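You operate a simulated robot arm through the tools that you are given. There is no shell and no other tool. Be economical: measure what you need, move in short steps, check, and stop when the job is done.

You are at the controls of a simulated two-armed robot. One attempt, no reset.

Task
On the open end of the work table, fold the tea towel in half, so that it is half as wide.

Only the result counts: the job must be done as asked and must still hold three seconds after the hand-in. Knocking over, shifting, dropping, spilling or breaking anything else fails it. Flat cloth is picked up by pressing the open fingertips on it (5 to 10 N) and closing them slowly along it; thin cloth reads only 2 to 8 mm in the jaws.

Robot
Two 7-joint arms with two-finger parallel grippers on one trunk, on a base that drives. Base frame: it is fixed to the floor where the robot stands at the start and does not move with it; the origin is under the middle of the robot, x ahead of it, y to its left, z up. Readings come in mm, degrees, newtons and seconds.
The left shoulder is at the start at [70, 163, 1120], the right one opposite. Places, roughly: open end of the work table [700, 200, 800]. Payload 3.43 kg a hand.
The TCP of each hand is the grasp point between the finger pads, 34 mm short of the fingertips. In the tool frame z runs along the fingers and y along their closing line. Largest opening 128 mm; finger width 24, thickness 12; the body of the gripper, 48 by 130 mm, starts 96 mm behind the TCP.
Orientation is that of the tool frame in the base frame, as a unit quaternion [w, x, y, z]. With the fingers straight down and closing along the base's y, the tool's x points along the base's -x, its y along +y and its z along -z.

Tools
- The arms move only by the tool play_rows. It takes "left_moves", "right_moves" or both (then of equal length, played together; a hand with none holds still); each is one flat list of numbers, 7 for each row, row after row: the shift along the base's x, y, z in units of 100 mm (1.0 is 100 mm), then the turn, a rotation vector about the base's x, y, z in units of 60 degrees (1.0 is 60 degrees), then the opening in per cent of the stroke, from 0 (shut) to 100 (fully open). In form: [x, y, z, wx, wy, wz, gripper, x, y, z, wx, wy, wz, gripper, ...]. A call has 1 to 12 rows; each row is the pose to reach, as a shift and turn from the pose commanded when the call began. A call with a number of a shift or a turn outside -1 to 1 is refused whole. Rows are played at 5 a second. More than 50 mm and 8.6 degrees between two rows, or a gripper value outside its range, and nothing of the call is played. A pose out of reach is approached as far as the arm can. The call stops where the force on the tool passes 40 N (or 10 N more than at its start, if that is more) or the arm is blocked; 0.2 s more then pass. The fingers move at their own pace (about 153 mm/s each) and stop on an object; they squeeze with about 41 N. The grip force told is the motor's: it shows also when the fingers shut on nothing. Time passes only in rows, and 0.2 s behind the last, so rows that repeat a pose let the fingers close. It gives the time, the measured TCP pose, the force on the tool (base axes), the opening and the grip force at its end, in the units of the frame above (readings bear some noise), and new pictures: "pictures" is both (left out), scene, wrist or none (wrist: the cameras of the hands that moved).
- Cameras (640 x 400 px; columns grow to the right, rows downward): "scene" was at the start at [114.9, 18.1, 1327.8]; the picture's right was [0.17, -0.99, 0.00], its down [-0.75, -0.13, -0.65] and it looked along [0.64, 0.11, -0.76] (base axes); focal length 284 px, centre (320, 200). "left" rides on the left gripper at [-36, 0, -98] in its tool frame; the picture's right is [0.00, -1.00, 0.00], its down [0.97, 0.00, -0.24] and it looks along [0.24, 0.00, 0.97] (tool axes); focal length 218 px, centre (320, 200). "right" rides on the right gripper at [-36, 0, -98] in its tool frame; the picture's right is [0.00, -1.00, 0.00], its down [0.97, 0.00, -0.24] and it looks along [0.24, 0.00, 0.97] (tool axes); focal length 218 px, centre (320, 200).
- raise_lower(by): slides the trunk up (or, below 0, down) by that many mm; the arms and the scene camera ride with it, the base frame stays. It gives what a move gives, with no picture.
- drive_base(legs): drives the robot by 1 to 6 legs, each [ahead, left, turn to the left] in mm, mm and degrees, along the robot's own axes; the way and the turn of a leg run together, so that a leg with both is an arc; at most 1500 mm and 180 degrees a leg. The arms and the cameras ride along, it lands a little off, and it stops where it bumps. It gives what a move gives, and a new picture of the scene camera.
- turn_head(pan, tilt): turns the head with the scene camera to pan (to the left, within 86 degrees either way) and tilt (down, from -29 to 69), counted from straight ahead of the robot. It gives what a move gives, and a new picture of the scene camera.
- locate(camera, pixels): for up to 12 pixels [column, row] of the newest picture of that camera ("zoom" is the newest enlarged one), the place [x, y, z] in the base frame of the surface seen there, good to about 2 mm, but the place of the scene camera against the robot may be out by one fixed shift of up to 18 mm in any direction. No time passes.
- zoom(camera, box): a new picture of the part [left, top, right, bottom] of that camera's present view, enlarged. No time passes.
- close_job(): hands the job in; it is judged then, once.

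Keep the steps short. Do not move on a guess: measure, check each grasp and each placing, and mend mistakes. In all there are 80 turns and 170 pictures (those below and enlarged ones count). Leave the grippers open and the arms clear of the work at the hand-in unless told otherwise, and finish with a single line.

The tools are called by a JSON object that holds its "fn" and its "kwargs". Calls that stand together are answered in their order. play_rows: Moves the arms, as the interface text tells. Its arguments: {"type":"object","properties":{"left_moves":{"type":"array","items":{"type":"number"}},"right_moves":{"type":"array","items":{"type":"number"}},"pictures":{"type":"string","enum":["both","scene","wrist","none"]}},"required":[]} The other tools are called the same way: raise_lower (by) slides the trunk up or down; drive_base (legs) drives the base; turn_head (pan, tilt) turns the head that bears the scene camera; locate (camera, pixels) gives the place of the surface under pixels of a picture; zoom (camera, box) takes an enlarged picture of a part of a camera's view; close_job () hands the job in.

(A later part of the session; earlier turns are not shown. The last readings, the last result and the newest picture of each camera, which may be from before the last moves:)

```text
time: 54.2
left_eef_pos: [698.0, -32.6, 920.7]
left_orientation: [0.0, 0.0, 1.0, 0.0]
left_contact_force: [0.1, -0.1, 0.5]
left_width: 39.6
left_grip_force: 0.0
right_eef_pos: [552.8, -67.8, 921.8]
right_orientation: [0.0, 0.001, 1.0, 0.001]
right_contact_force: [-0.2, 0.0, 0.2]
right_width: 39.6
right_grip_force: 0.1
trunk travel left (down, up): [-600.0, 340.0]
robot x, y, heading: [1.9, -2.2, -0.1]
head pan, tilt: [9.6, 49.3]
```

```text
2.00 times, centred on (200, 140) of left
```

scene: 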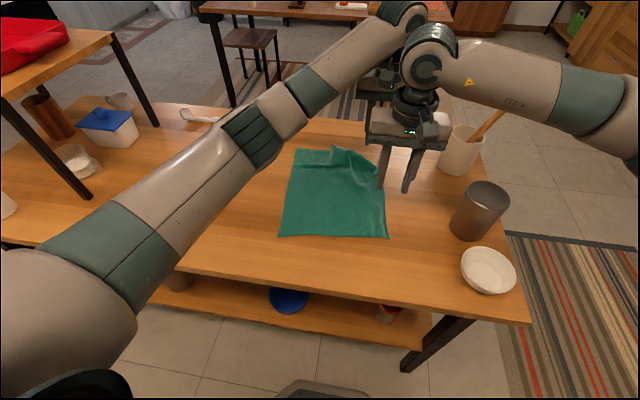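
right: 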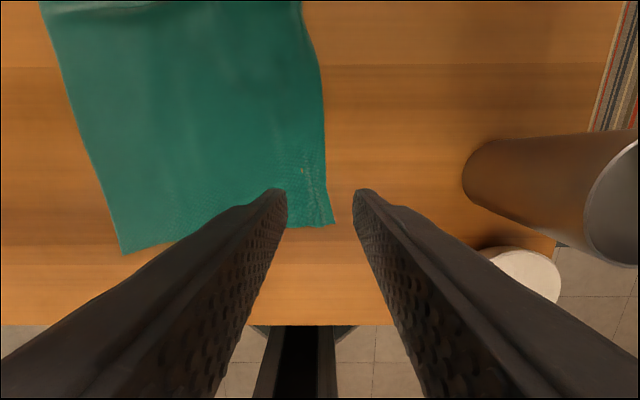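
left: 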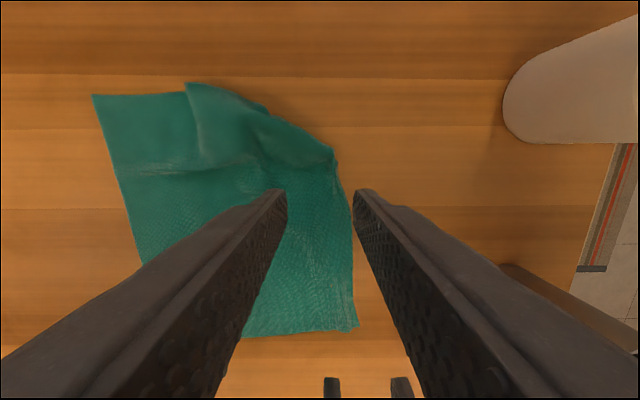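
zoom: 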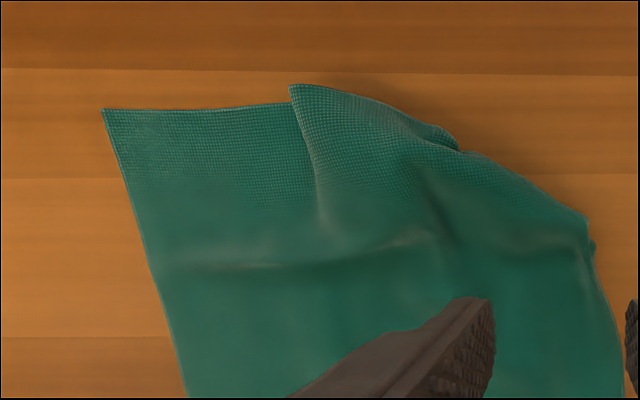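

The near part is flat again and only the far right corner is folded over. I'll move the left hand over that flap to see it clearly.

{"fn": "play_rows", "kwargs": {"left_moves": [-0.1, 0.3, 0, 0, 0, 0, 31, -0.2, 0.6, 0, 0, 0, 0, 31, -0.3, 0.75, 0, 0, 0, 0, 31], "pictures": "wrist"}}

{"fn": "zoom", "kwargs": {"camera": "left", "box": [240, 20, 460, 200]}}

```text
time: 55.0
left_eef_pos: [668.7, 43.1, 922.1]
left_orientation: [0.0, 0.001, 1.0, -0.001]
left_contact_force: [-0.1, 1.1, 1.7]
left_width: 39.8
left_grip_force: 0.1
right_eef_pos: [554.1, -66.7, 921.0]
right_orientation: [0.0, 0.0, 1.0, 0.001]
right_contact_force: [0.4, -0.1, 0.2]
right_width: 39.8
right_grip_force: 0.0
trunk travel left (down, up): [-600.0, 340.0]
robot x, y, heading: [-1.3, -3.4, 0.1]
head pan, tilt: [9.6, 49.3]
```

left: 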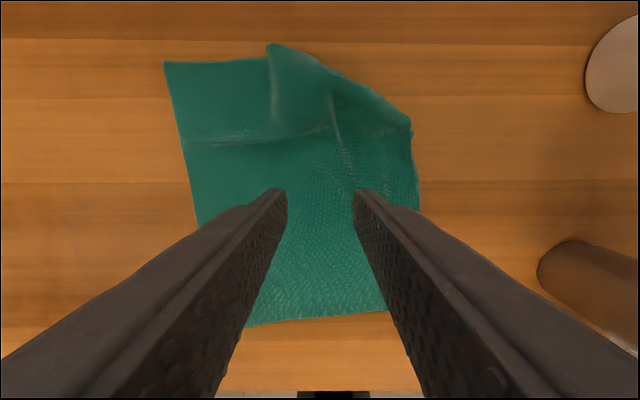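

```text
2.22 times, centred on (350, 110) of left
```

zoom: 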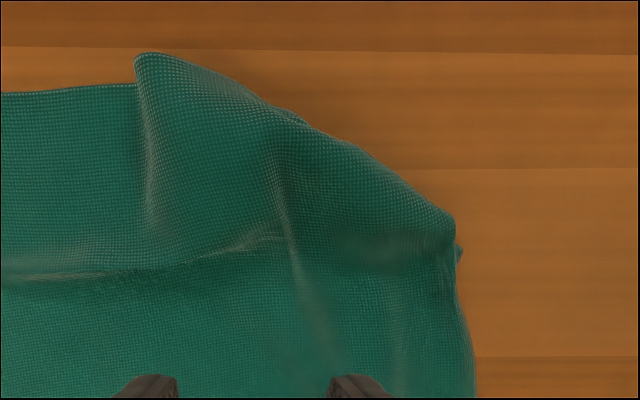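

{"fn": "locate", "kwargs": {"camera": "left", "pixels": [[409, 122], [411, 132], [418, 180], [275, 50], [340, 82], [375, 98], [272, 120], [330, 95], [168, 65], [198, 200], [265, 60]]}}

{"fn": "locate", "kwargs": {"camera": "right", "pixels": [[330, 220], [322, 120], [312, 40], [303, 8], [124, 250], [60, 60]]}}

{"fn": "zoom", "kwargs": {"camera": "scene", "box": [270, 135, 430, 250]}}

```text
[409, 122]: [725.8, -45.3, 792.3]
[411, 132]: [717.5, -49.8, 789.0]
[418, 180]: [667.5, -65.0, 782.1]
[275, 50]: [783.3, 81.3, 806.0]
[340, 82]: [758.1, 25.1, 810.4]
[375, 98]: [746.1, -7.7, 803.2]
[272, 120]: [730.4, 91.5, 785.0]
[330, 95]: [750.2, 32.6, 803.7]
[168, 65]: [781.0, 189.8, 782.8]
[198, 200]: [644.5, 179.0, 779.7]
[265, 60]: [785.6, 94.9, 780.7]
```

```text
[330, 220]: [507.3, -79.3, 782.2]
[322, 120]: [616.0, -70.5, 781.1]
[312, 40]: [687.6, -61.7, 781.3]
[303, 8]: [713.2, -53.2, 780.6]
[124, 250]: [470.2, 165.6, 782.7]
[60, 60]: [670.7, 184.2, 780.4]
```

```text
3.48 times, centred on (350, 192) of scene
```

zoom: 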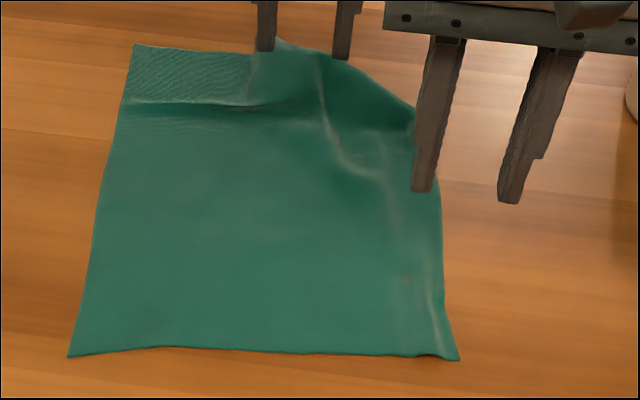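

The right edge is visible only to x≈720, so about 90 mm of the far right corner is tucked underneath, and the cloth bulges up to z≈810 near (755,25). I'll pinch that bulge with the left hand, lift it so the corner drops free, and look.

{"fn": "play_rows", "kwargs": {"left_moves": [0.3, -0.1, -0.2, 0, 0, 0, 31, 0.6, -0.2, -0.4, 0, 0, 0, 31, 0.82, -0.22, -0.7, 0, 0, 0, 31, 0.82, -0.22, -0.95, 0, 0, 0, 31, 0.82, -0.22, -0.95, 0, 0, 0, 22, 0.82, -0.22, -0.95, 0, 0, 0, 15, 0.82, -0.22, -0.95, 0, 0, 0, 8, 0.82, -0.22, -0.95, 0, 0, 0, 0, 0.82, -0.22, -0.95, 0, 0, 0, 0], "right_moves": [-0.1, -0.2, 0.1, 0, 0, 0, 31, -0.2, -0.4, 0.2, 0, 0, 0, 31, -0.3, -0.5, 0.3, 0, 0, 0, 31, -0.3, -0.5, 0.3, 0, 0, 0, 31, -0.3, -0.5, 0.3, 0, 0, 0, 31, -0.3, -0.5, 0.3, 0, 0, 0, 31, -0.3, -0.5, 0.3, 0, 0, 0, 31, -0.3, -0.5, 0.3, 0, 0, 0, 31, -0.3, -0.5, 0.3, 0, 0, 0, 31], "pictures": "none"}}

{"fn": "play_rows", "kwargs": {"left_moves": [0, 0, 0.3, 0, 0, 0, 0, 0, 0, 0.6, 0, 0, 0, 0, 0.05, -0.1, 0.9, 0, 0, 0, 0, 0.05, -0.1, 0.9, 0, 0, 0, 0], "pictures": "both"}}

{"fn": "zoom", "kwargs": {"camera": "scene", "box": [270, 115, 430, 245]}}

```text
time: 57.0
left_eef_pos: [751.6, 22.5, 827.3]
left_orientation: [0.0, 0.0, 1.0, 0.0]
left_contact_force: [-0.9, 0.2, 0.3]
left_width: 2.6
left_grip_force: 36.9
right_eef_pos: [523.0, -118.4, 949.5]
right_orientation: [0.0, 0.0, 1.0, 0.0]
right_contact_force: [-0.6, -0.3, 0.3]
right_width: 39.9
right_grip_force: 0.1
trunk travel left (down, up): [-600.0, 340.0]
robot x, y, heading: [0.4, 0.6, -0.0]
head pan, tilt: [9.6, 49.3]
```

```text
time: 58.0
left_eef_pos: [757.9, 12.2, 916.4]
left_orientation: [-0.001, 0.0, 1.0, 0.0]
left_contact_force: [0.1, 0.2, -0.1]
left_width: 2.4
left_grip_force: 36.9
right_eef_pos: [524.6, -118.7, 950.9]
right_orientation: [0.0, 0.0, 1.0, 0.0]
right_contact_force: [0.2, 0.0, 0.0]
right_width: 39.5
right_grip_force: 0.1
trunk travel left (down, up): [-600.0, 340.0]
robot x, y, heading: [-1.6, 1.7, 0.2]
head pan, tilt: [9.6, 49.3]
```

scene: 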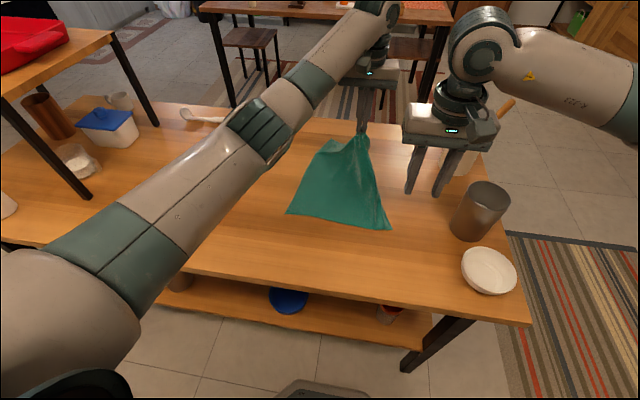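
left: 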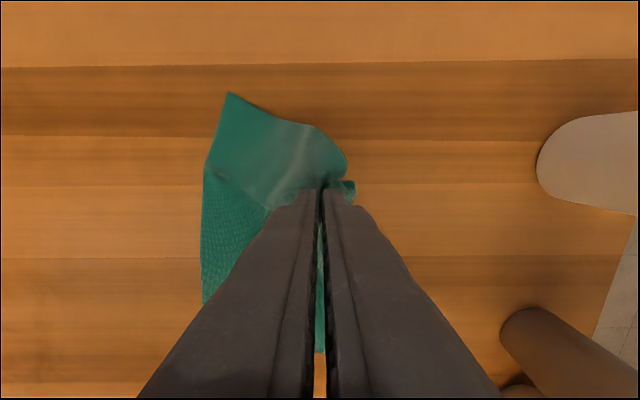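

```text
3.08 times, centred on (350, 180) of scene
```

zoom: 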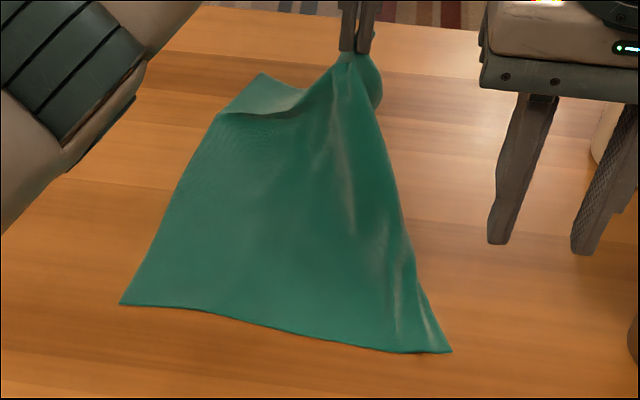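

The corner hangs free behind the jaws. I'll lower while moving inward (toward near left), so the hanging corner lands outward, then release.

{"fn": "play_rows", "kwargs": {"left_moves": [0.1, -0.15, -0.05, 0, 0, 0, 0, 0.2, -0.25, -0.15, 0, 0, 0, 0, 0.12, -0.15, -0.35, 0, 0, 0, 0, 0.0, 0.0, -0.55, 0, 0, 0, 0, -0.12, 0.1, -0.75, 0, 0, 0, 0, -0.2, 0.15, -0.9, 0, 0, 0, 0, -0.2, 0.15, -0.94, 0, 0, 0, 6, -0.2, 0.15, -0.9, 0, 0, 0, 14, -0.2, 0.15, -0.6, 0, 0, 0, 22, -0.4, 0.3, -0.2, 0, 0, 0, 31, -0.7, 0.5, 0, 0, 0, 0, 31], "pictures": "both"}}

{"fn": "zoom", "kwargs": {"camera": "left", "box": [200, 0, 520, 200]}}

```text
time: 60.4
left_eef_pos: [683.1, 62.8, 917.3]
left_orientation: [0.0, 0.001, 1.0, 0.0]
left_contact_force: [0.7, -0.9, -0.2]
left_width: 39.7
left_grip_force: 0.0
right_eef_pos: [523.3, -116.8, 952.3]
right_orientation: [-0.001, 0.0, 1.0, 0.0]
right_contact_force: [-1.3, 0.6, -0.3]
right_width: 40.0
right_grip_force: 0.0
trunk travel left (down, up): [-600.0, 340.0]
robot x, y, heading: [0.1, 2.8, -0.2]
head pan, tilt: [9.6, 49.3]
```

scene: 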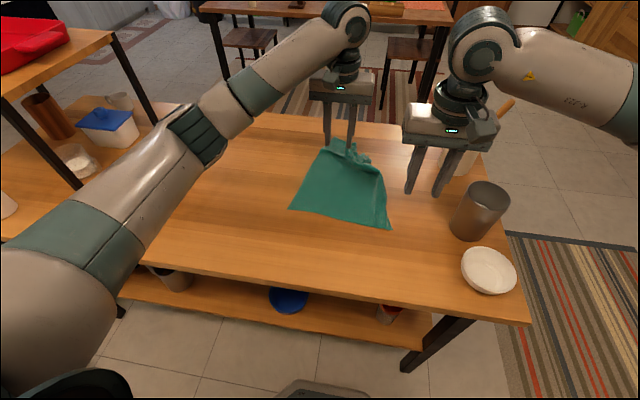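
left: 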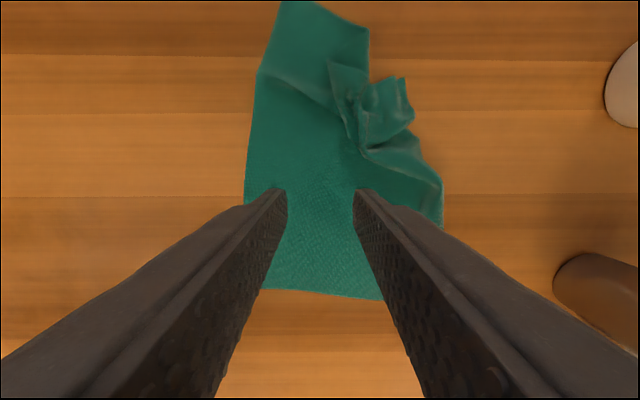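

```text
2.00 times, centred on (360, 100) of left
```

zoom: 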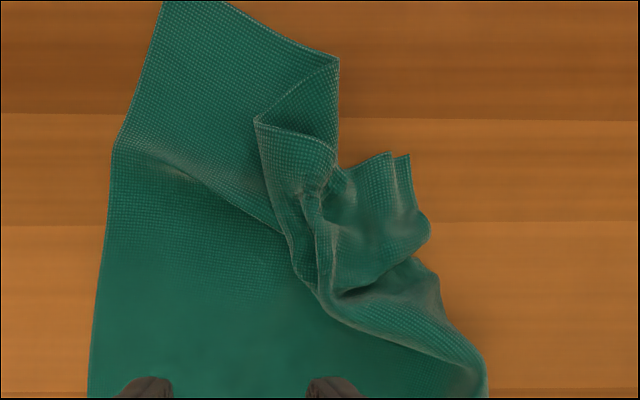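

The far right corner is now on top, at about (403,79) in the left view. I'll measure it together with the other corners.

{"fn": "locate", "kwargs": {"camera": "left", "pixels": [[394, 79], [403, 81], [412, 112], [395, 95], [368, 32], [330, 62], [365, 78], [440, 185], [280, 5], [258, 75], [385, 110], [404, 90]]}}

{"fn": "locate", "kwargs": {"camera": "scene", "pixels": [[389, 227], [292, 208], [384, 180], [329, 138]]}}

```text
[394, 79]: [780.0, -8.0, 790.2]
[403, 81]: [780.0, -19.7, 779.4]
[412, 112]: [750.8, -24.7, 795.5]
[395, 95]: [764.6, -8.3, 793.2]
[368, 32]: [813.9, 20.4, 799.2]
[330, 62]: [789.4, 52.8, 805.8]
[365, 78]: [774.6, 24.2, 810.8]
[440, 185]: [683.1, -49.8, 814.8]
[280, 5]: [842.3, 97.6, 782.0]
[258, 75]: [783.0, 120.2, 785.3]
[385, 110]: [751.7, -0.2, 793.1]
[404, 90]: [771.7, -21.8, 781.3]
```

```text
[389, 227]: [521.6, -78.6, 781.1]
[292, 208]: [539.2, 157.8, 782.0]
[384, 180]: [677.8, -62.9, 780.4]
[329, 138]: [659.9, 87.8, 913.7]
```

The corner lies at about (780,−18) and should go to about (825,−130), beyond my present reach. The base front is at x≈265 and the shelf and leg front at x≈390, so driving 80 mm ahead is clear.

{"fn": "drive_base", "kwargs": {"legs": [[80, 0, 0]]}}

```text
time: 61.5
left_eef_pos: [764.5, 62.8, 916.4]
left_orientation: [-0.001, 0.0, 1.0, 0.0]
left_contact_force: [0.4, -0.2, 0.6]
left_width: 39.7
left_grip_force: 0.1
right_eef_pos: [605.9, -116.6, 949.5]
right_orientation: [-0.001, 0.0, 1.0, 0.0]
right_contact_force: [0.1, 0.2, -0.6]
right_width: 39.9
right_grip_force: 0.1
trunk travel left (down, up): [-600.0, 340.0]
robot x, y, heading: [77.7, 2.0, 0.2]
head pan, tilt: [9.6, 49.3]
```

scene: 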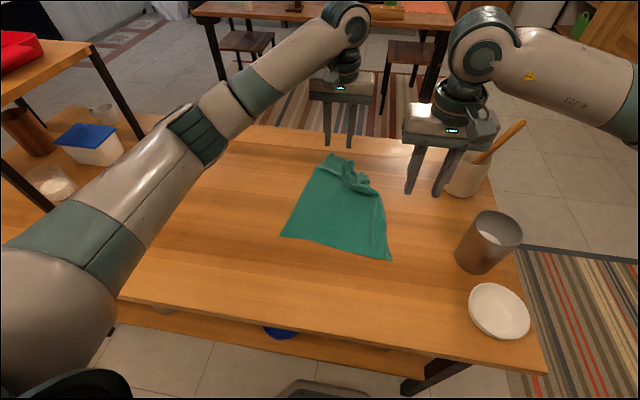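

The way is clear. I'll take the left hand off to the left and bring the right hand above the corner at about (773,−13).

{"fn": "play_rows", "kwargs": {"left_moves": [-0.2, 0.33, 0.1, 0, 0, 0, 31, -0.4, 0.66, 0.2, 0, 0, 0, 31, -0.6, 1.0, 0.3, 0, 0, 0, 31], "right_moves": [0.33, 0.15, -0.1, 0, 0, 0, 31, 0.66, 0.3, -0.2, 0, 0, 0, 31, 0.95, 0.45, -0.2, 0, 0, 0, 31], "pictures": "none"}}

{"fn": "play_rows", "kwargs": {"left_moves": [-0.2, 0.3, 0, 0, 0, 0, 31, -0.4, 0.5, 0, 0, 0, 0, 31, -0.4, 0.5, 0, 0, 0, 0, 31], "right_moves": [0.25, 0.2, -0.1, 0, 0, 0, 31, 0.5, 0.4, -0.3, 0, 0, 0, 31, 0.71, 0.56, -0.5, 0, 0, 0, 31], "pictures": "both"}}

{"fn": "zoom", "kwargs": {"camera": "right", "box": [200, 80, 440, 280]}}

```text
time: 62.3
left_eef_pos: [702.6, 165.3, 947.7]
left_orientation: [0.0, 0.001, 1.0, -0.002]
left_contact_force: [-0.1, -0.1, -0.1]
left_width: 39.7
left_grip_force: 0.1
right_eef_pos: [697.6, -71.4, 930.5]
right_orientation: [0.0, 0.0, 1.0, -0.001]
right_contact_force: [0.2, 0.7, 0.2]
right_width: 39.6
right_grip_force: 0.1
trunk travel left (down, up): [-600.0, 340.0]
robot x, y, heading: [82.4, 2.2, -0.0]
head pan, tilt: [9.6, 49.3]
```

```text
time: 63.1
left_eef_pos: [662.5, 212.7, 947.2]
left_orientation: [0.0, 0.001, 1.0, -0.002]
left_contact_force: [0.5, 0.3, -0.1]
left_width: 39.7
left_grip_force: 0.1
right_eef_pos: [772.8, -17.4, 878.2]
right_orientation: [-0.001, 0.0, 1.0, 0.0]
right_contact_force: [1.1, 1.1, -0.5]
right_width: 39.6
right_grip_force: 0.0
trunk travel left (down, up): [-600.0, 340.0]
robot x, y, heading: [80.0, 1.6, 0.0]
head pan, tilt: [9.6, 49.3]
```

scene: 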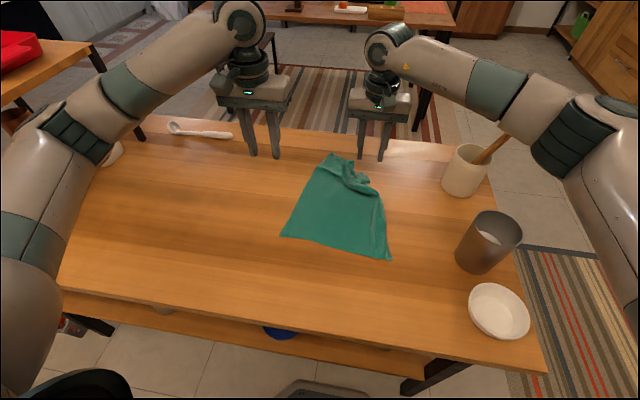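
right: 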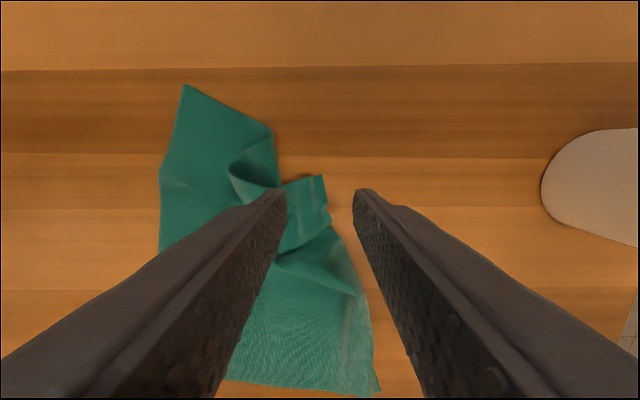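
left: 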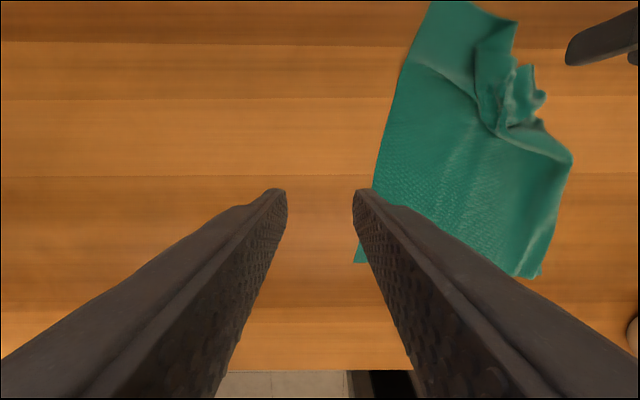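

```text
2.00 times, centred on (320, 180) of right
```

zoom: 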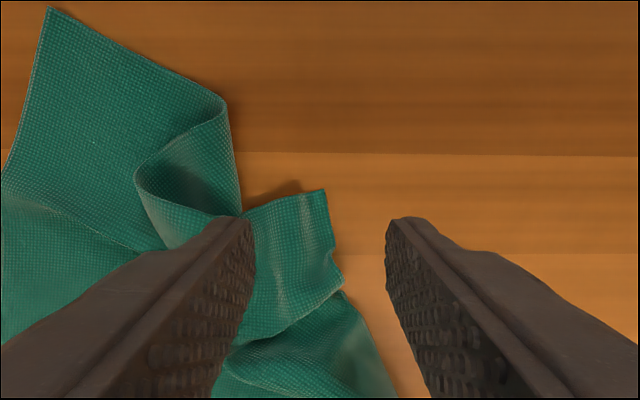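

The corner at (322,175) is centred between the right jaws. I'll lower to light contact and close.

{"fn": "play_rows", "kwargs": {"right_moves": [0, 0.03, -0.3, 0, 0, 0, 31, 0, 0.03, -0.55, 0, 0, 0, 31, 0, 0.03, -0.62, 0, 0, 0, 31, 0, 0.03, -0.635, 0, 0, 0, 28, 0, 0.03, -0.635, 0, 0, 0, 24, 0, 0.03, -0.635, 0, 0, 0, 20, 0, 0.03, -0.635, 0, 0, 0, 15, 0, 0.03, -0.635, 0, 0, 0, 10, 0, 0.03, -0.635, 0, 0, 0, 5, 0, 0.03, -0.635, 0, 0, 0, 0, 0, 0.03, -0.635, 0, 0, 0, 0], "pictures": "none"}}

{"fn": "play_rows", "kwargs": {"right_moves": [0.0, -0.05, 0.3, 0, 0, 0, 0, 0.05, -0.15, 0.6, 0, 0, 0, 0, 0.15, -0.4, 0.7, 0, 0, 0, 0, 0.25, -0.65, 0.7, 0, 0, 0, 0, 0.35, -0.9, 0.6, 0, 0, 0, 0], "pictures": "both"}}

```text
time: 65.5
left_eef_pos: [661.4, 212.4, 948.0]
left_orientation: [0.0, -0.001, 1.0, -0.001]
left_contact_force: [-1.1, 0.1, -0.6]
left_width: 39.7
left_grip_force: 0.0
right_eef_pos: [767.9, -13.9, 816.8]
right_orientation: [0.0, -0.001, 1.0, 0.0]
right_contact_force: [1.1, 0.6, 4.9]
right_width: 2.6
right_grip_force: 37.0
trunk travel left (down, up): [-600.0, 340.0]
robot x, y, heading: [80.3, -1.4, 0.0]
head pan, tilt: [9.6, 49.3]
```

```text
time: 66.7
left_eef_pos: [662.9, 210.8, 947.6]
left_orientation: [0.0, 0.0, 1.0, 0.001]
left_contact_force: [-0.7, -0.2, -0.1]
left_width: 39.6
left_grip_force: 0.0
right_eef_pos: [804.1, -105.4, 877.9]
right_orientation: [-0.001, -0.001, 1.0, 0.001]
right_contact_force: [0.0, -0.6, -0.5]
right_width: 2.6
right_grip_force: 37.2
trunk travel left (down, up): [-600.0, 340.0]
robot x, y, heading: [80.1, -1.9, 0.2]
head pan, tilt: [9.6, 49.3]
```

scene: 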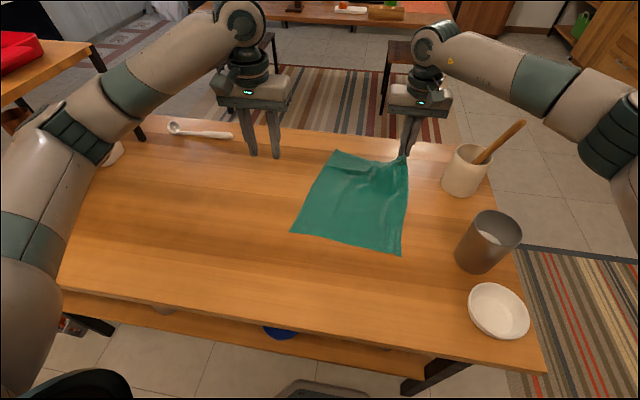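
right: 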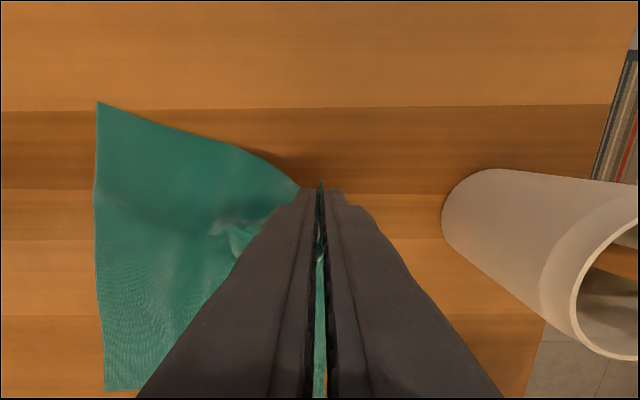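

The towel is opening nicely and the right hand holds its far right corner. I'll lay that corner down taut at about (812,−118) and keep hold of it, so the left hand can take the near right corner and both can fold together.

{"fn": "play_rows", "kwargs": {"right_moves": [0.05, -0.08, -0.2, 0, 0, 0, 0, 0.1, -0.15, -0.4, 0, 0, 0, 0, 0.1, -0.15, -0.59, 0, 0, 0, 0], "left_moves": [-0.2, -0.3, 0, 0, 0, 0, 31, -0.4, -0.6, 0, 0, 0, 0, 31, -0.6, -1.0, 0, 0, 0, 0, 31], "pictures": "scene"}}

{"fn": "zoom", "kwargs": {"camera": "scene", "box": [280, 140, 440, 260]}}

{"fn": "locate", "kwargs": {"camera": "scene", "pixels": [[338, 153], [293, 232], [400, 252], [403, 210], [405, 165], [345, 245], [310, 195]]}}

```text
time: 67.5
left_eef_pos: [601.1, 110.5, 946.9]
left_orientation: [0.0, 0.0, 1.0, 0.0]
left_contact_force: [-0.4, -0.9, 0.2]
left_width: 39.4
left_grip_force: 0.0
right_eef_pos: [815.4, -120.7, 819.0]
right_orientation: [0.0, -0.001, 1.0, 0.002]
right_contact_force: [0.9, -1.1, 0.0]
right_width: 3.1
right_grip_force: 36.6
trunk travel left (down, up): [-600.0, 340.0]
robot x, y, heading: [77.9, -3.5, -0.0]
head pan, tilt: [9.6, 49.3]
```

scene: 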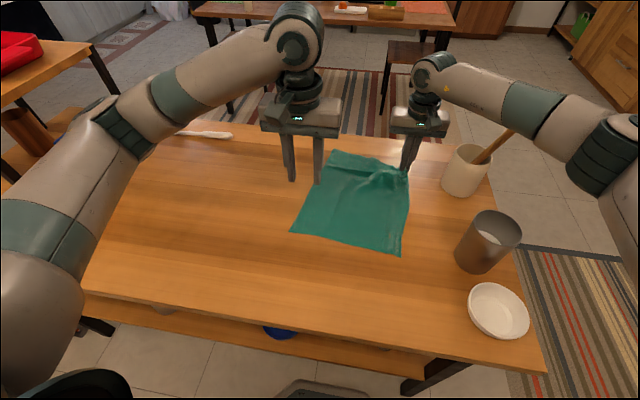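

```text
3.33 times, centred on (360, 200) of scene
```

zoom: 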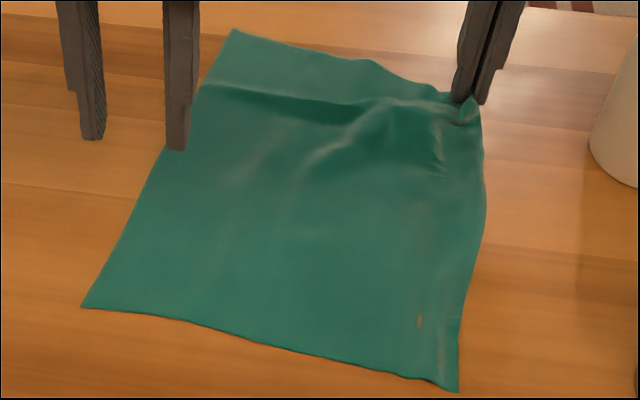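

```text
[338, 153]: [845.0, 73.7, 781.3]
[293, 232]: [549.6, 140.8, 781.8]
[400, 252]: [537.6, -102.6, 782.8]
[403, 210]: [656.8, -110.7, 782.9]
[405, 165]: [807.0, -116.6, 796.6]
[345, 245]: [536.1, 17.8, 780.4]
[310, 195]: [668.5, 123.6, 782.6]
```

True corners: near right (545,−99), near left (559,145), far left (855,78), far right about (828,−122). The final far left spot is at the edge of the right arm's reach, so I'll drive 25 mm closer first (base front to about 370, still clear of the shelf at 400).

{"fn": "drive_base", "kwargs": {"legs": [[25, 0, 0]]}}

{"fn": "locate", "kwargs": {"camera": "scene", "pixels": [[465, 150], [445, 170], [470, 195], [490, 160], [335, 160], [399, 262], [289, 240]]}}

```text
time: 68.3
left_eef_pos: [626.8, 110.9, 948.2]
left_orientation: [-0.001, 0.0, 1.0, -0.001]
left_contact_force: [0.4, -0.8, -1.2]
left_width: 39.8
left_grip_force: 0.1
right_eef_pos: [838.7, -119.6, 820.9]
right_orientation: [0.0, -0.001, 1.0, 0.0]
right_contact_force: [0.5, 0.1, 0.9]
right_width: 2.8
right_grip_force: 37.2
trunk travel left (down, up): [-600.0, 340.0]
robot x, y, heading: [101.5, 0.5, 0.1]
head pan, tilt: [9.6, 49.3]
```

scene: 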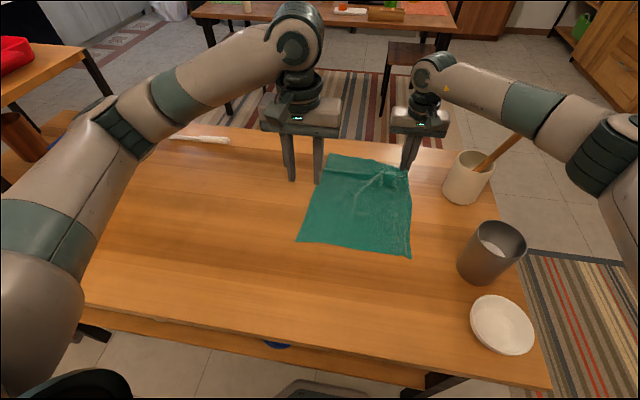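

```text
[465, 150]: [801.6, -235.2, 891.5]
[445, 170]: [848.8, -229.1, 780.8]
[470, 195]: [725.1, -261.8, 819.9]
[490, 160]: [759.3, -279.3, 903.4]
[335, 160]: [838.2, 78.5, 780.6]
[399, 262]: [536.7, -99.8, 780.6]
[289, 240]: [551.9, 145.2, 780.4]
```

The towel was pulled straighter. I'll re-measure its corners; the holder's left side is at y≈−215, so the right hand stays left of y=−140.

{"fn": "locate", "kwargs": {"camera": "scene", "pixels": [[329, 156], [299, 240], [409, 255], [411, 215], [408, 175], [314, 198], [350, 246]]}}

{"fn": "zoom", "kwargs": {"camera": "scene", "box": [280, 145, 440, 265]}}

```text
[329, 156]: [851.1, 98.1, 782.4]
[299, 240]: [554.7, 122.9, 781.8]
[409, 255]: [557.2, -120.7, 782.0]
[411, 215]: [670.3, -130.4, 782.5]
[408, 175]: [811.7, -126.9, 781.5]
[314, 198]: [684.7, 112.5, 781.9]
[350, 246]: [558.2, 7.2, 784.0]
```

```text
3.33 times, centred on (360, 205) of scene
```

zoom: 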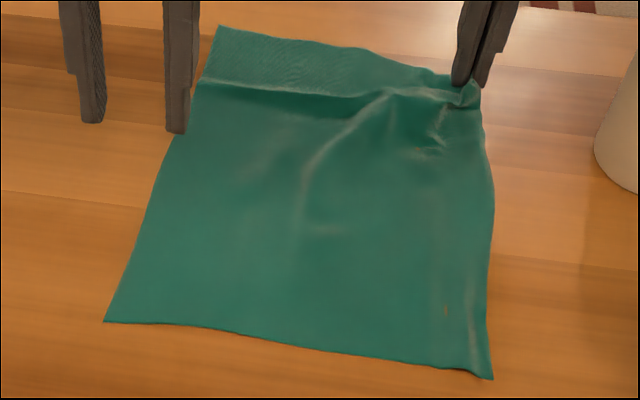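

The towel is now nearly a true rectangle: NL (565,127), NR (567,−117), FL (861,102), and the right edge at y≈−122. I'll bring the left hand over the near right corner, centred on the edge.

{"fn": "play_rows", "kwargs": {"left_moves": [-0.1, -0.33, 0, 0, 0, 0, 31, -0.2, -0.66, 0, 0, 0, 0, 31, -0.3, -1.0, -0.1, 0, 0, 0, 31], "pictures": "none"}}

{"fn": "play_rows", "kwargs": {"left_moves": [-0.05, -0.33, -0.1, 0, 0, 0, 31, -0.1, -0.66, -0.3, 0, 0, 0, 31, -0.15, -1.0, -0.55, 0, 0, 0, 31, -0.15, -1.0, -0.75, 0, 0, 0, 31], "pictures": "wrist"}}

```text
time: 69.1
left_eef_pos: [596.3, 12.5, 937.1]
left_orientation: [0.0, 0.0, 1.0, 0.0]
left_contact_force: [-0.1, 0.2, -0.1]
left_width: 39.7
left_grip_force: 0.0
right_eef_pos: [839.0, -119.9, 819.2]
right_orientation: [0.0, -0.001, 1.0, 0.0]
right_contact_force: [0.9, 0.2, -0.5]
right_width: 2.5
right_grip_force: 37.0
trunk travel left (down, up): [-600.0, 340.0]
robot x, y, heading: [99.1, -1.7, -0.0]
head pan, tilt: [9.6, 49.3]
```

```text
time: 70.1
left_eef_pos: [581.5, -88.5, 863.6]
left_orientation: [0.0, 0.0, 1.0, -0.001]
left_contact_force: [-0.7, 0.0, -0.6]
left_width: 39.3
left_grip_force: 0.1
right_eef_pos: [839.0, -118.3, 819.2]
right_orientation: [0.0, -0.001, 1.0, 0.0]
right_contact_force: [0.9, -1.3, -0.6]
right_width: 2.7
right_grip_force: 37.1
trunk travel left (down, up): [-600.0, 340.0]
robot x, y, heading: [104.3, -0.7, 0.0]
head pan, tilt: [9.6, 49.3]
```

left: 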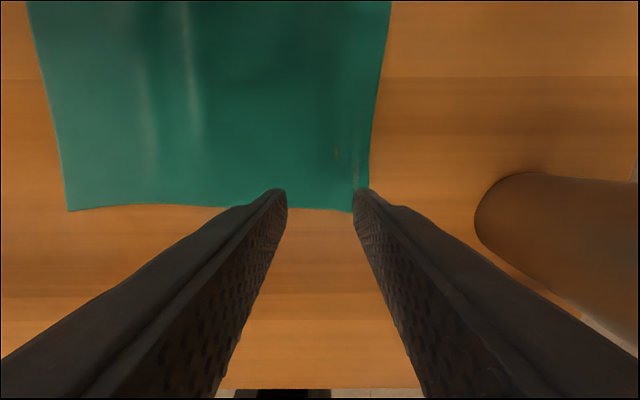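

{"fn": "locate", "kwargs": {"camera": "left", "pixels": [[366, 180], [368, 150], [355, 200], [300, 204], [70, 208], [386, 40], [330, 204]]}}

```text
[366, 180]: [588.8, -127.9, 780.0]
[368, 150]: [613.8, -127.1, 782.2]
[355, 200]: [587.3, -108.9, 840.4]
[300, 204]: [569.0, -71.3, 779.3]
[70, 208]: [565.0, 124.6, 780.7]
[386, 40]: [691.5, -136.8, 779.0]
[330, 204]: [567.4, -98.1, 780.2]
```

The edge is at y≈−125 and the near edge at x≈567. I'll shift to y≈−119 and press down lightly.

{"fn": "play_rows", "kwargs": {"left_moves": [0, -0.15, -0.1, 0, 0, 0, 31, 0.02, -0.3, -0.3, 0, 0, 0, 31, 0.02, -0.3, -0.45, 0, 0, 0, 31, 0.02, -0.3, -0.485, 0, 0, 0, 31, 0.02, -0.3, -0.495, 0, 0, 0, 31], "pictures": "none"}}

```text
time: 71.3
left_eef_pos: [582.6, -116.6, 815.4]
left_orientation: [0.001, 0.0, 1.0, -0.002]
left_contact_force: [1.2, 0.5, 19.0]
left_width: 40.3
left_grip_force: 0.3
right_eef_pos: [838.0, -117.9, 820.1]
right_orientation: [0.001, 0.0, 1.0, 0.0]
right_contact_force: [0.7, 0.0, 0.5]
right_width: 2.8
right_grip_force: 37.5
trunk travel left (down, up): [-600.0, 340.0]
robot x, y, heading: [101.2, -0.3, -0.2]
head pan, tilt: [9.6, 49.3]
```

It reads 19 N. I'll ease up 2.5 mm and close slowly.

{"fn": "play_rows", "kwargs": {"left_moves": [0, 0, 0.025, 0, 0, 0, 31, 0, 0, 0.025, 0, 0, 0, 27, 0, 0, 0.025, 0, 0, 0, 23, 0, 0, 0.025, 0, 0, 0, 19, 0, 0, 0.025, 0, 0, 0, 15, 0, 0, 0.025, 0, 0, 0, 11, 0, 0, 0.025, 0, 0, 0, 8, 0, 0, 0.025, 0, 0, 0, 5, 0, 0, 0.025, 0, 0, 0, 2, 0, 0, 0.025, 0, 0, 0, 0, 0, 0, 0.025, 0, 0, 0, 0], "pictures": "wrist"}}

```text
time: 73.7
left_eef_pos: [584.0, -117.7, 816.2]
left_orientation: [0.001, -0.001, 1.0, -0.001]
left_contact_force: [0.8, 0.4, -0.6]
left_width: 2.4
left_grip_force: 36.8
right_eef_pos: [839.8, -119.6, 819.5]
right_orientation: [0.0, -0.001, 1.0, 0.0]
right_contact_force: [0.7, 0.4, 0.0]
right_width: 2.7
right_grip_force: 38.0
trunk travel left (down, up): [-600.0, 340.0]
robot x, y, heading: [103.9, -0.2, -0.1]
head pan, tilt: [9.6, 49.3]
```

left: 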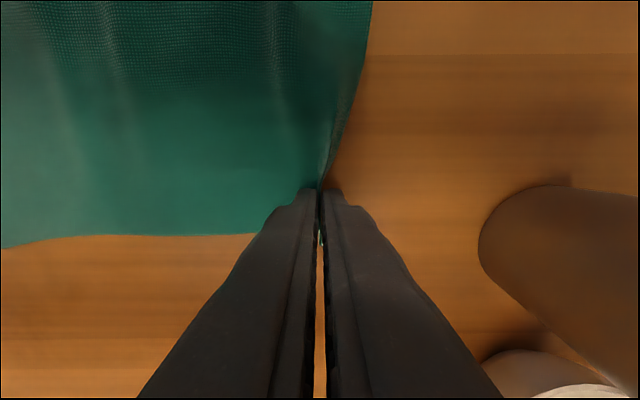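

The edge itself is in the jaws with nothing outside the outer finger (2.4 mm), and the right hand holds 2.7 mm. Now I fold with both hands together, lifting and moving left.

{"fn": "play_rows", "kwargs": {"left_moves": [0, 0.03, 0.25, 0, 0, 0, 0, 0, 0.12, 0.5, 0, 0, 0, 0, 0, 0.3, 0.75, 0, 0, 0, 0, 0, 0.5, 0.9, 0, 0, 0, 0, 0, 0.72, 1.0, 0, 0, 0, 0, -0.02, 0.95, 1.0, 0, 0, 0, 0], "right_moves": [0, 0.03, 0.25, 0, 0, 0, 0, 0, 0.12, 0.5, 0, 0, 0, 0, 0, 0.28, 0.75, 0, 0, 0, 0, 0, 0.46, 0.9, 0, 0, 0, 0, 0.02, 0.66, 1.0, 0, 0, 0, 0, 0.04, 0.88, 1.0, 0, 0, 0, 0], "pictures": "scene"}}

```text
time: 75.1
left_eef_pos: [582.2, -22.1, 913.9]
left_orientation: [0.0, 0.001, 1.0, -0.002]
left_contact_force: [-0.6, 0.9, 0.1]
left_width: 2.3
left_grip_force: 37.1
right_eef_pos: [841.7, -30.1, 918.6]
right_orientation: [0.0, -0.002, 1.0, -0.001]
right_contact_force: [0.8, 0.1, -0.2]
right_width: 2.5
right_grip_force: 38.0
trunk travel left (down, up): [-600.0, 340.0]
robot x, y, heading: [101.6, -1.0, -0.1]
head pan, tilt: [9.6, 49.3]
```

scene: 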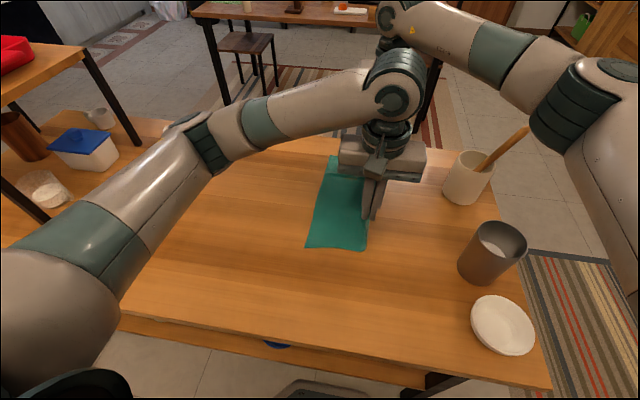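

Both hands hold and the towel stands folded half way over. I'll continue left and begin to come down.

{"fn": "play_rows", "kwargs": {"left_moves": [-0.01, 0.25, 0, 0, 0, 0, 0, -0.02, 0.5, -0.05, 0, 0, 0, 0, -0.03, 0.72, -0.15, 0, 0, 0, 0, -0.04, 0.95, -0.3, 0, 0, 0, 0], "right_moves": [0.02, 0.22, 0, 0, 0, 0, 0, 0.03, 0.44, -0.05, 0, 0, 0, 0, 0.05, 0.65, -0.15, 0, 0, 0, 0, 0.07, 0.85, -0.3, 0, 0, 0, 0], "pictures": "none"}}

{"fn": "play_rows", "kwargs": {"left_moves": [0, 0.25, -0.2, 0, 0, 0, 0, 0, 0.45, -0.4, 0, 0, 0, 0, 0, 0.5, -0.6, 0, 0, 0, 0], "right_moves": [0.01, 0.22, -0.2, 0, 0, 0, 0, 0.02, 0.4, -0.4, 0, 0, 0, 0, 0.02, 0.44, -0.6, 0, 0, 0, 0], "pictures": "both"}}

```text
time: 76.1
left_eef_pos: [578.2, 73.9, 883.8]
left_orientation: [0.0, 0.0, 1.0, -0.002]
left_contact_force: [1.2, -0.2, 0.1]
left_width: 2.4
left_grip_force: 37.0
right_eef_pos: [847.1, 57.4, 889.3]
right_orientation: [0.0, -0.001, 1.0, -0.001]
right_contact_force: [-0.8, 0.7, -0.1]
right_width: 2.3
right_grip_force: 37.1
trunk travel left (down, up): [-600.0, 340.0]
robot x, y, heading: [104.4, -1.7, 0.5]
head pan, tilt: [9.6, 49.3]
```

```text
time: 76.9
left_eef_pos: [577.6, 121.6, 826.6]
left_orientation: [0.001, 0.001, 1.0, -0.001]
left_contact_force: [2.3, -0.3, 1.2]
left_width: 2.6
left_grip_force: 37.4
right_eef_pos: [851.6, 98.1, 829.3]
right_orientation: [-0.001, 0.0, 1.0, 0.0]
right_contact_force: [-2.0, 0.7, -0.6]
right_width: 2.5
right_grip_force: 36.9
trunk travel left (down, up): [-600.0, 340.0]
robot x, y, heading: [106.8, -2.1, -0.1]
head pan, tilt: [9.6, 49.3]
```

scene: 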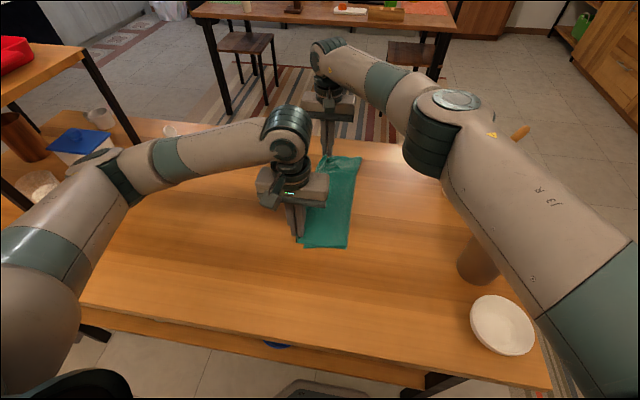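
right: 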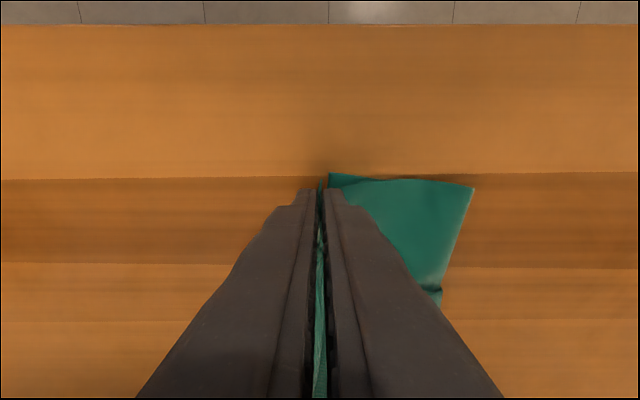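
left: 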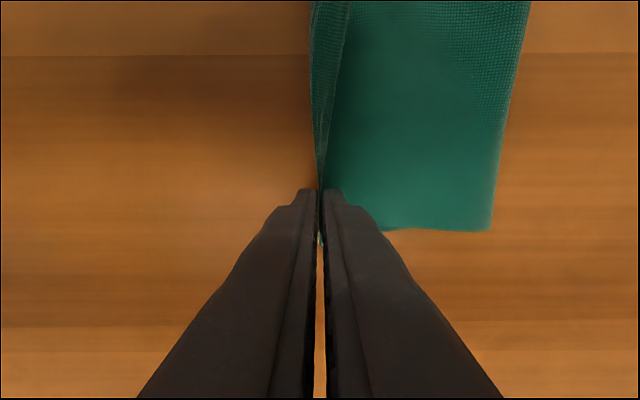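

The alignment looks very good, with the edge slightly taut between the hands. I'll lower to the table, open gently and rise.

{"fn": "play_rows", "kwargs": {"left_moves": [0, 0, -0.06, 0, 0, 0, 0, 0, 0.02, -0.1, 0, 0, 0, 0, 0, 0.02, -0.1, 0, 0, 0, 5, 0, 0.02, -0.09, 0, 0, 0, 10, 0, 0.02, 0.05, 0, 0, 0, 15, 0, 0.02, 0.4, 0, 0, 0, 20, -0.1, 0.2, 0.8, 0, 0, 0, 31], "right_moves": [0, 0, -0.06, 0, 0, 0, 0, 0, 0.02, -0.11, 0, 0, 0, 0, 0, 0.02, -0.11, 0, 0, 0, 5, 0, 0.02, -0.1, 0, 0, 0, 10, 0, 0.02, 0.05, 0, 0, 0, 15, 0, 0.02, 0.4, 0, 0, 0, 20, -0.05, -0.1, 0.8, 0, 0, 0, 31], "pictures": "scene"}}

{"fn": "play_rows", "kwargs": {"left_moves": [-0.1, 0.3, 0.1, 0, 0, 0, 31, -0.2, 0.6, 0.2, 0, 0, 0, 31, -0.3, 0.95, 0.3, 0, 0, 0, 31], "right_moves": [-0.3, -0.3, 0.1, 0, 0, 0, 31, -0.6, -0.6, 0.2, 0, 0, 0, 31, -0.9, -0.95, 0.3, 0, 0, 0, 31], "pictures": "both"}}

{"fn": "zoom", "kwargs": {"camera": "scene", "box": [270, 145, 400, 255]}}

```text
time: 78.5
left_eef_pos: [564.2, 143.6, 907.4]
left_orientation: [0.0, 0.0, 1.0, 0.0]
left_contact_force: [-0.5, 0.3, 0.1]
left_width: 39.8
left_grip_force: 0.0
right_eef_pos: [846.3, 85.9, 912.8]
right_orientation: [0.0, -0.001, 1.0, 0.001]
right_contact_force: [-0.3, 1.1, 0.4]
right_width: 39.6
right_grip_force: 0.1
trunk travel left (down, up): [-600.0, 340.0]
robot x, y, heading: [102.8, 2.3, 0.1]
head pan, tilt: [9.6, 49.3]
```

scene: 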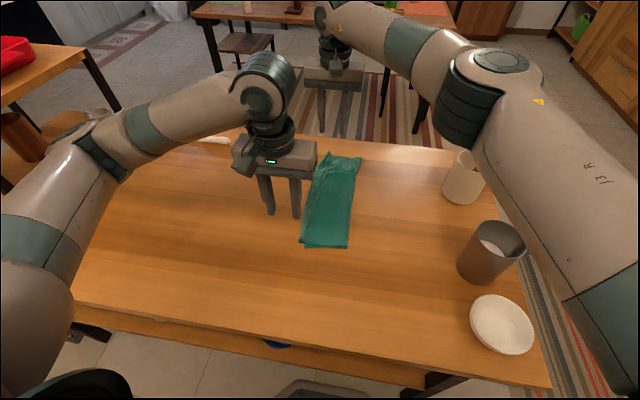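

```text
time: 79.3
left_eef_pos: [534.8, 238.7, 936.5]
left_orientation: [0.001, -0.001, 1.0, 0.0]
left_contact_force: [-0.3, -0.5, -0.3]
left_width: 39.6
left_grip_force: 0.1
right_eef_pos: [755.7, -8.5, 942.8]
right_orientation: [0.001, 0.001, 1.0, 0.0]
right_contact_force: [0.3, 0.0, 0.4]
right_width: 39.7
right_grip_force: 0.0
trunk travel left (down, up): [-600.0, 340.0]
robot x, y, heading: [106.1, -1.5, -0.0]
head pan, tilt: [9.6, 49.3]
```

scene: 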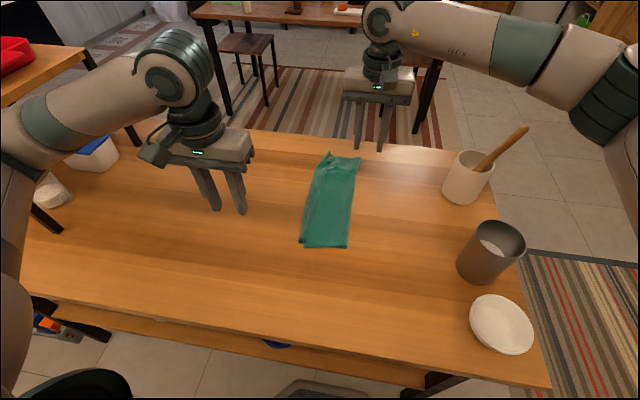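
right: 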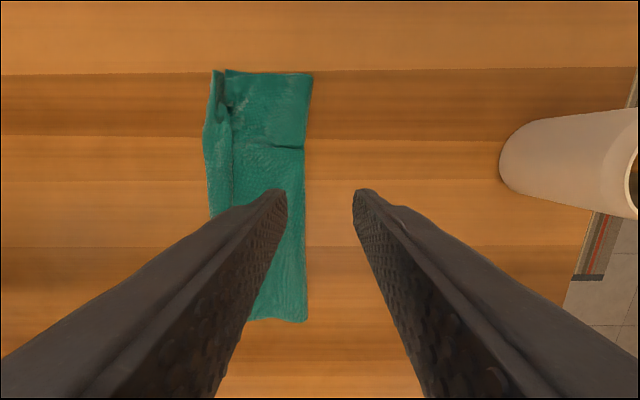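
left: 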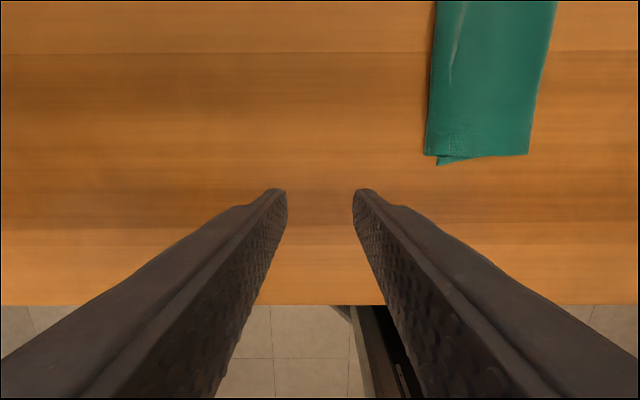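

```text
3.64 times, centred on (335, 200) of scene
```

zoom: 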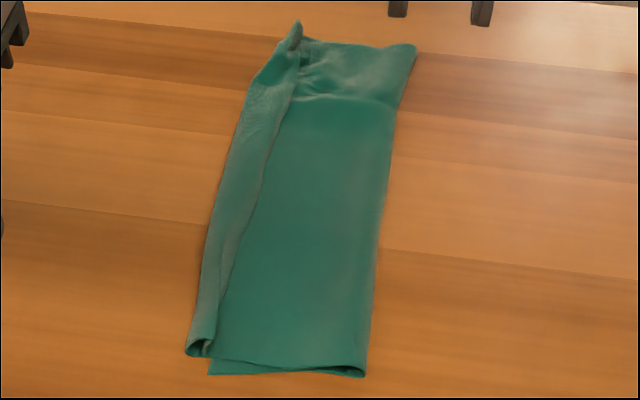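

Much better: the towel is folded nearly in half, with only a narrow lip curled back along the edge. I'll measure it.

{"fn": "locate", "kwargs": {"camera": "right", "pixels": [[208, 130], [231, 135], [305, 130], [212, 75], [229, 73], [309, 75], [211, 190], [232, 190], [304, 190], [222, 85]]}}

{"fn": "locate", "kwargs": {"camera": "left", "pixels": [[427, 152], [440, 163], [527, 152], [433, 70], [452, 70], [542, 70], [436, 10], [466, 10], [445, 110]]}}

{"fn": "zoom", "kwargs": {"camera": "right", "box": [170, 50, 350, 200]}}

{"fn": "zoom", "kwargs": {"camera": "left", "box": [400, 0, 580, 180]}}

```text
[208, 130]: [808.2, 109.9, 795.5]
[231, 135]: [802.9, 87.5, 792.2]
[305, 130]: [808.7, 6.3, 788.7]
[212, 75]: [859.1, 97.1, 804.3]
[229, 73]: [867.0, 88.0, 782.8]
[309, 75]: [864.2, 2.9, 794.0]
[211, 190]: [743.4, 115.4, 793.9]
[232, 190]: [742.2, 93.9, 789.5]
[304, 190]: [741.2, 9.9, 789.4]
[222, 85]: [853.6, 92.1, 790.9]
```

```text
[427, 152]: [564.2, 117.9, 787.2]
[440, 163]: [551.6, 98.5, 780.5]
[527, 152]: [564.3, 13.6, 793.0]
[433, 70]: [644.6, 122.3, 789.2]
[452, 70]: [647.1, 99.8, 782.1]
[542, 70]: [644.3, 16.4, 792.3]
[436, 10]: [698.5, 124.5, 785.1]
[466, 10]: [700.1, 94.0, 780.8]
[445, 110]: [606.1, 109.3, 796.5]
```

```text
2.67 times, centred on (260, 125) of right
```

zoom: 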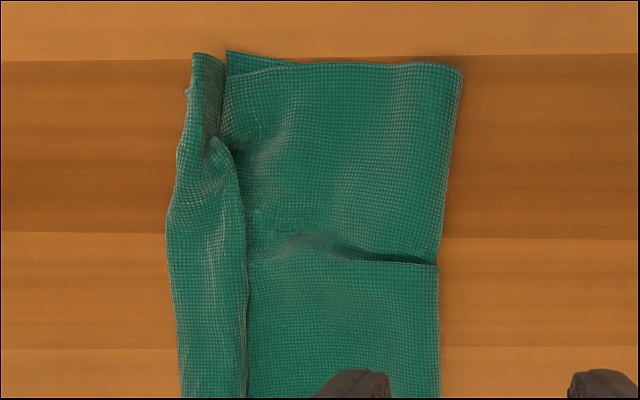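

```text
2.22 times, centred on (490, 90) of left
```

zoom: 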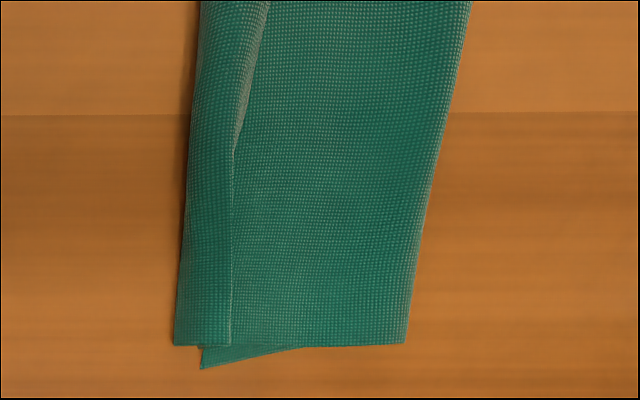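

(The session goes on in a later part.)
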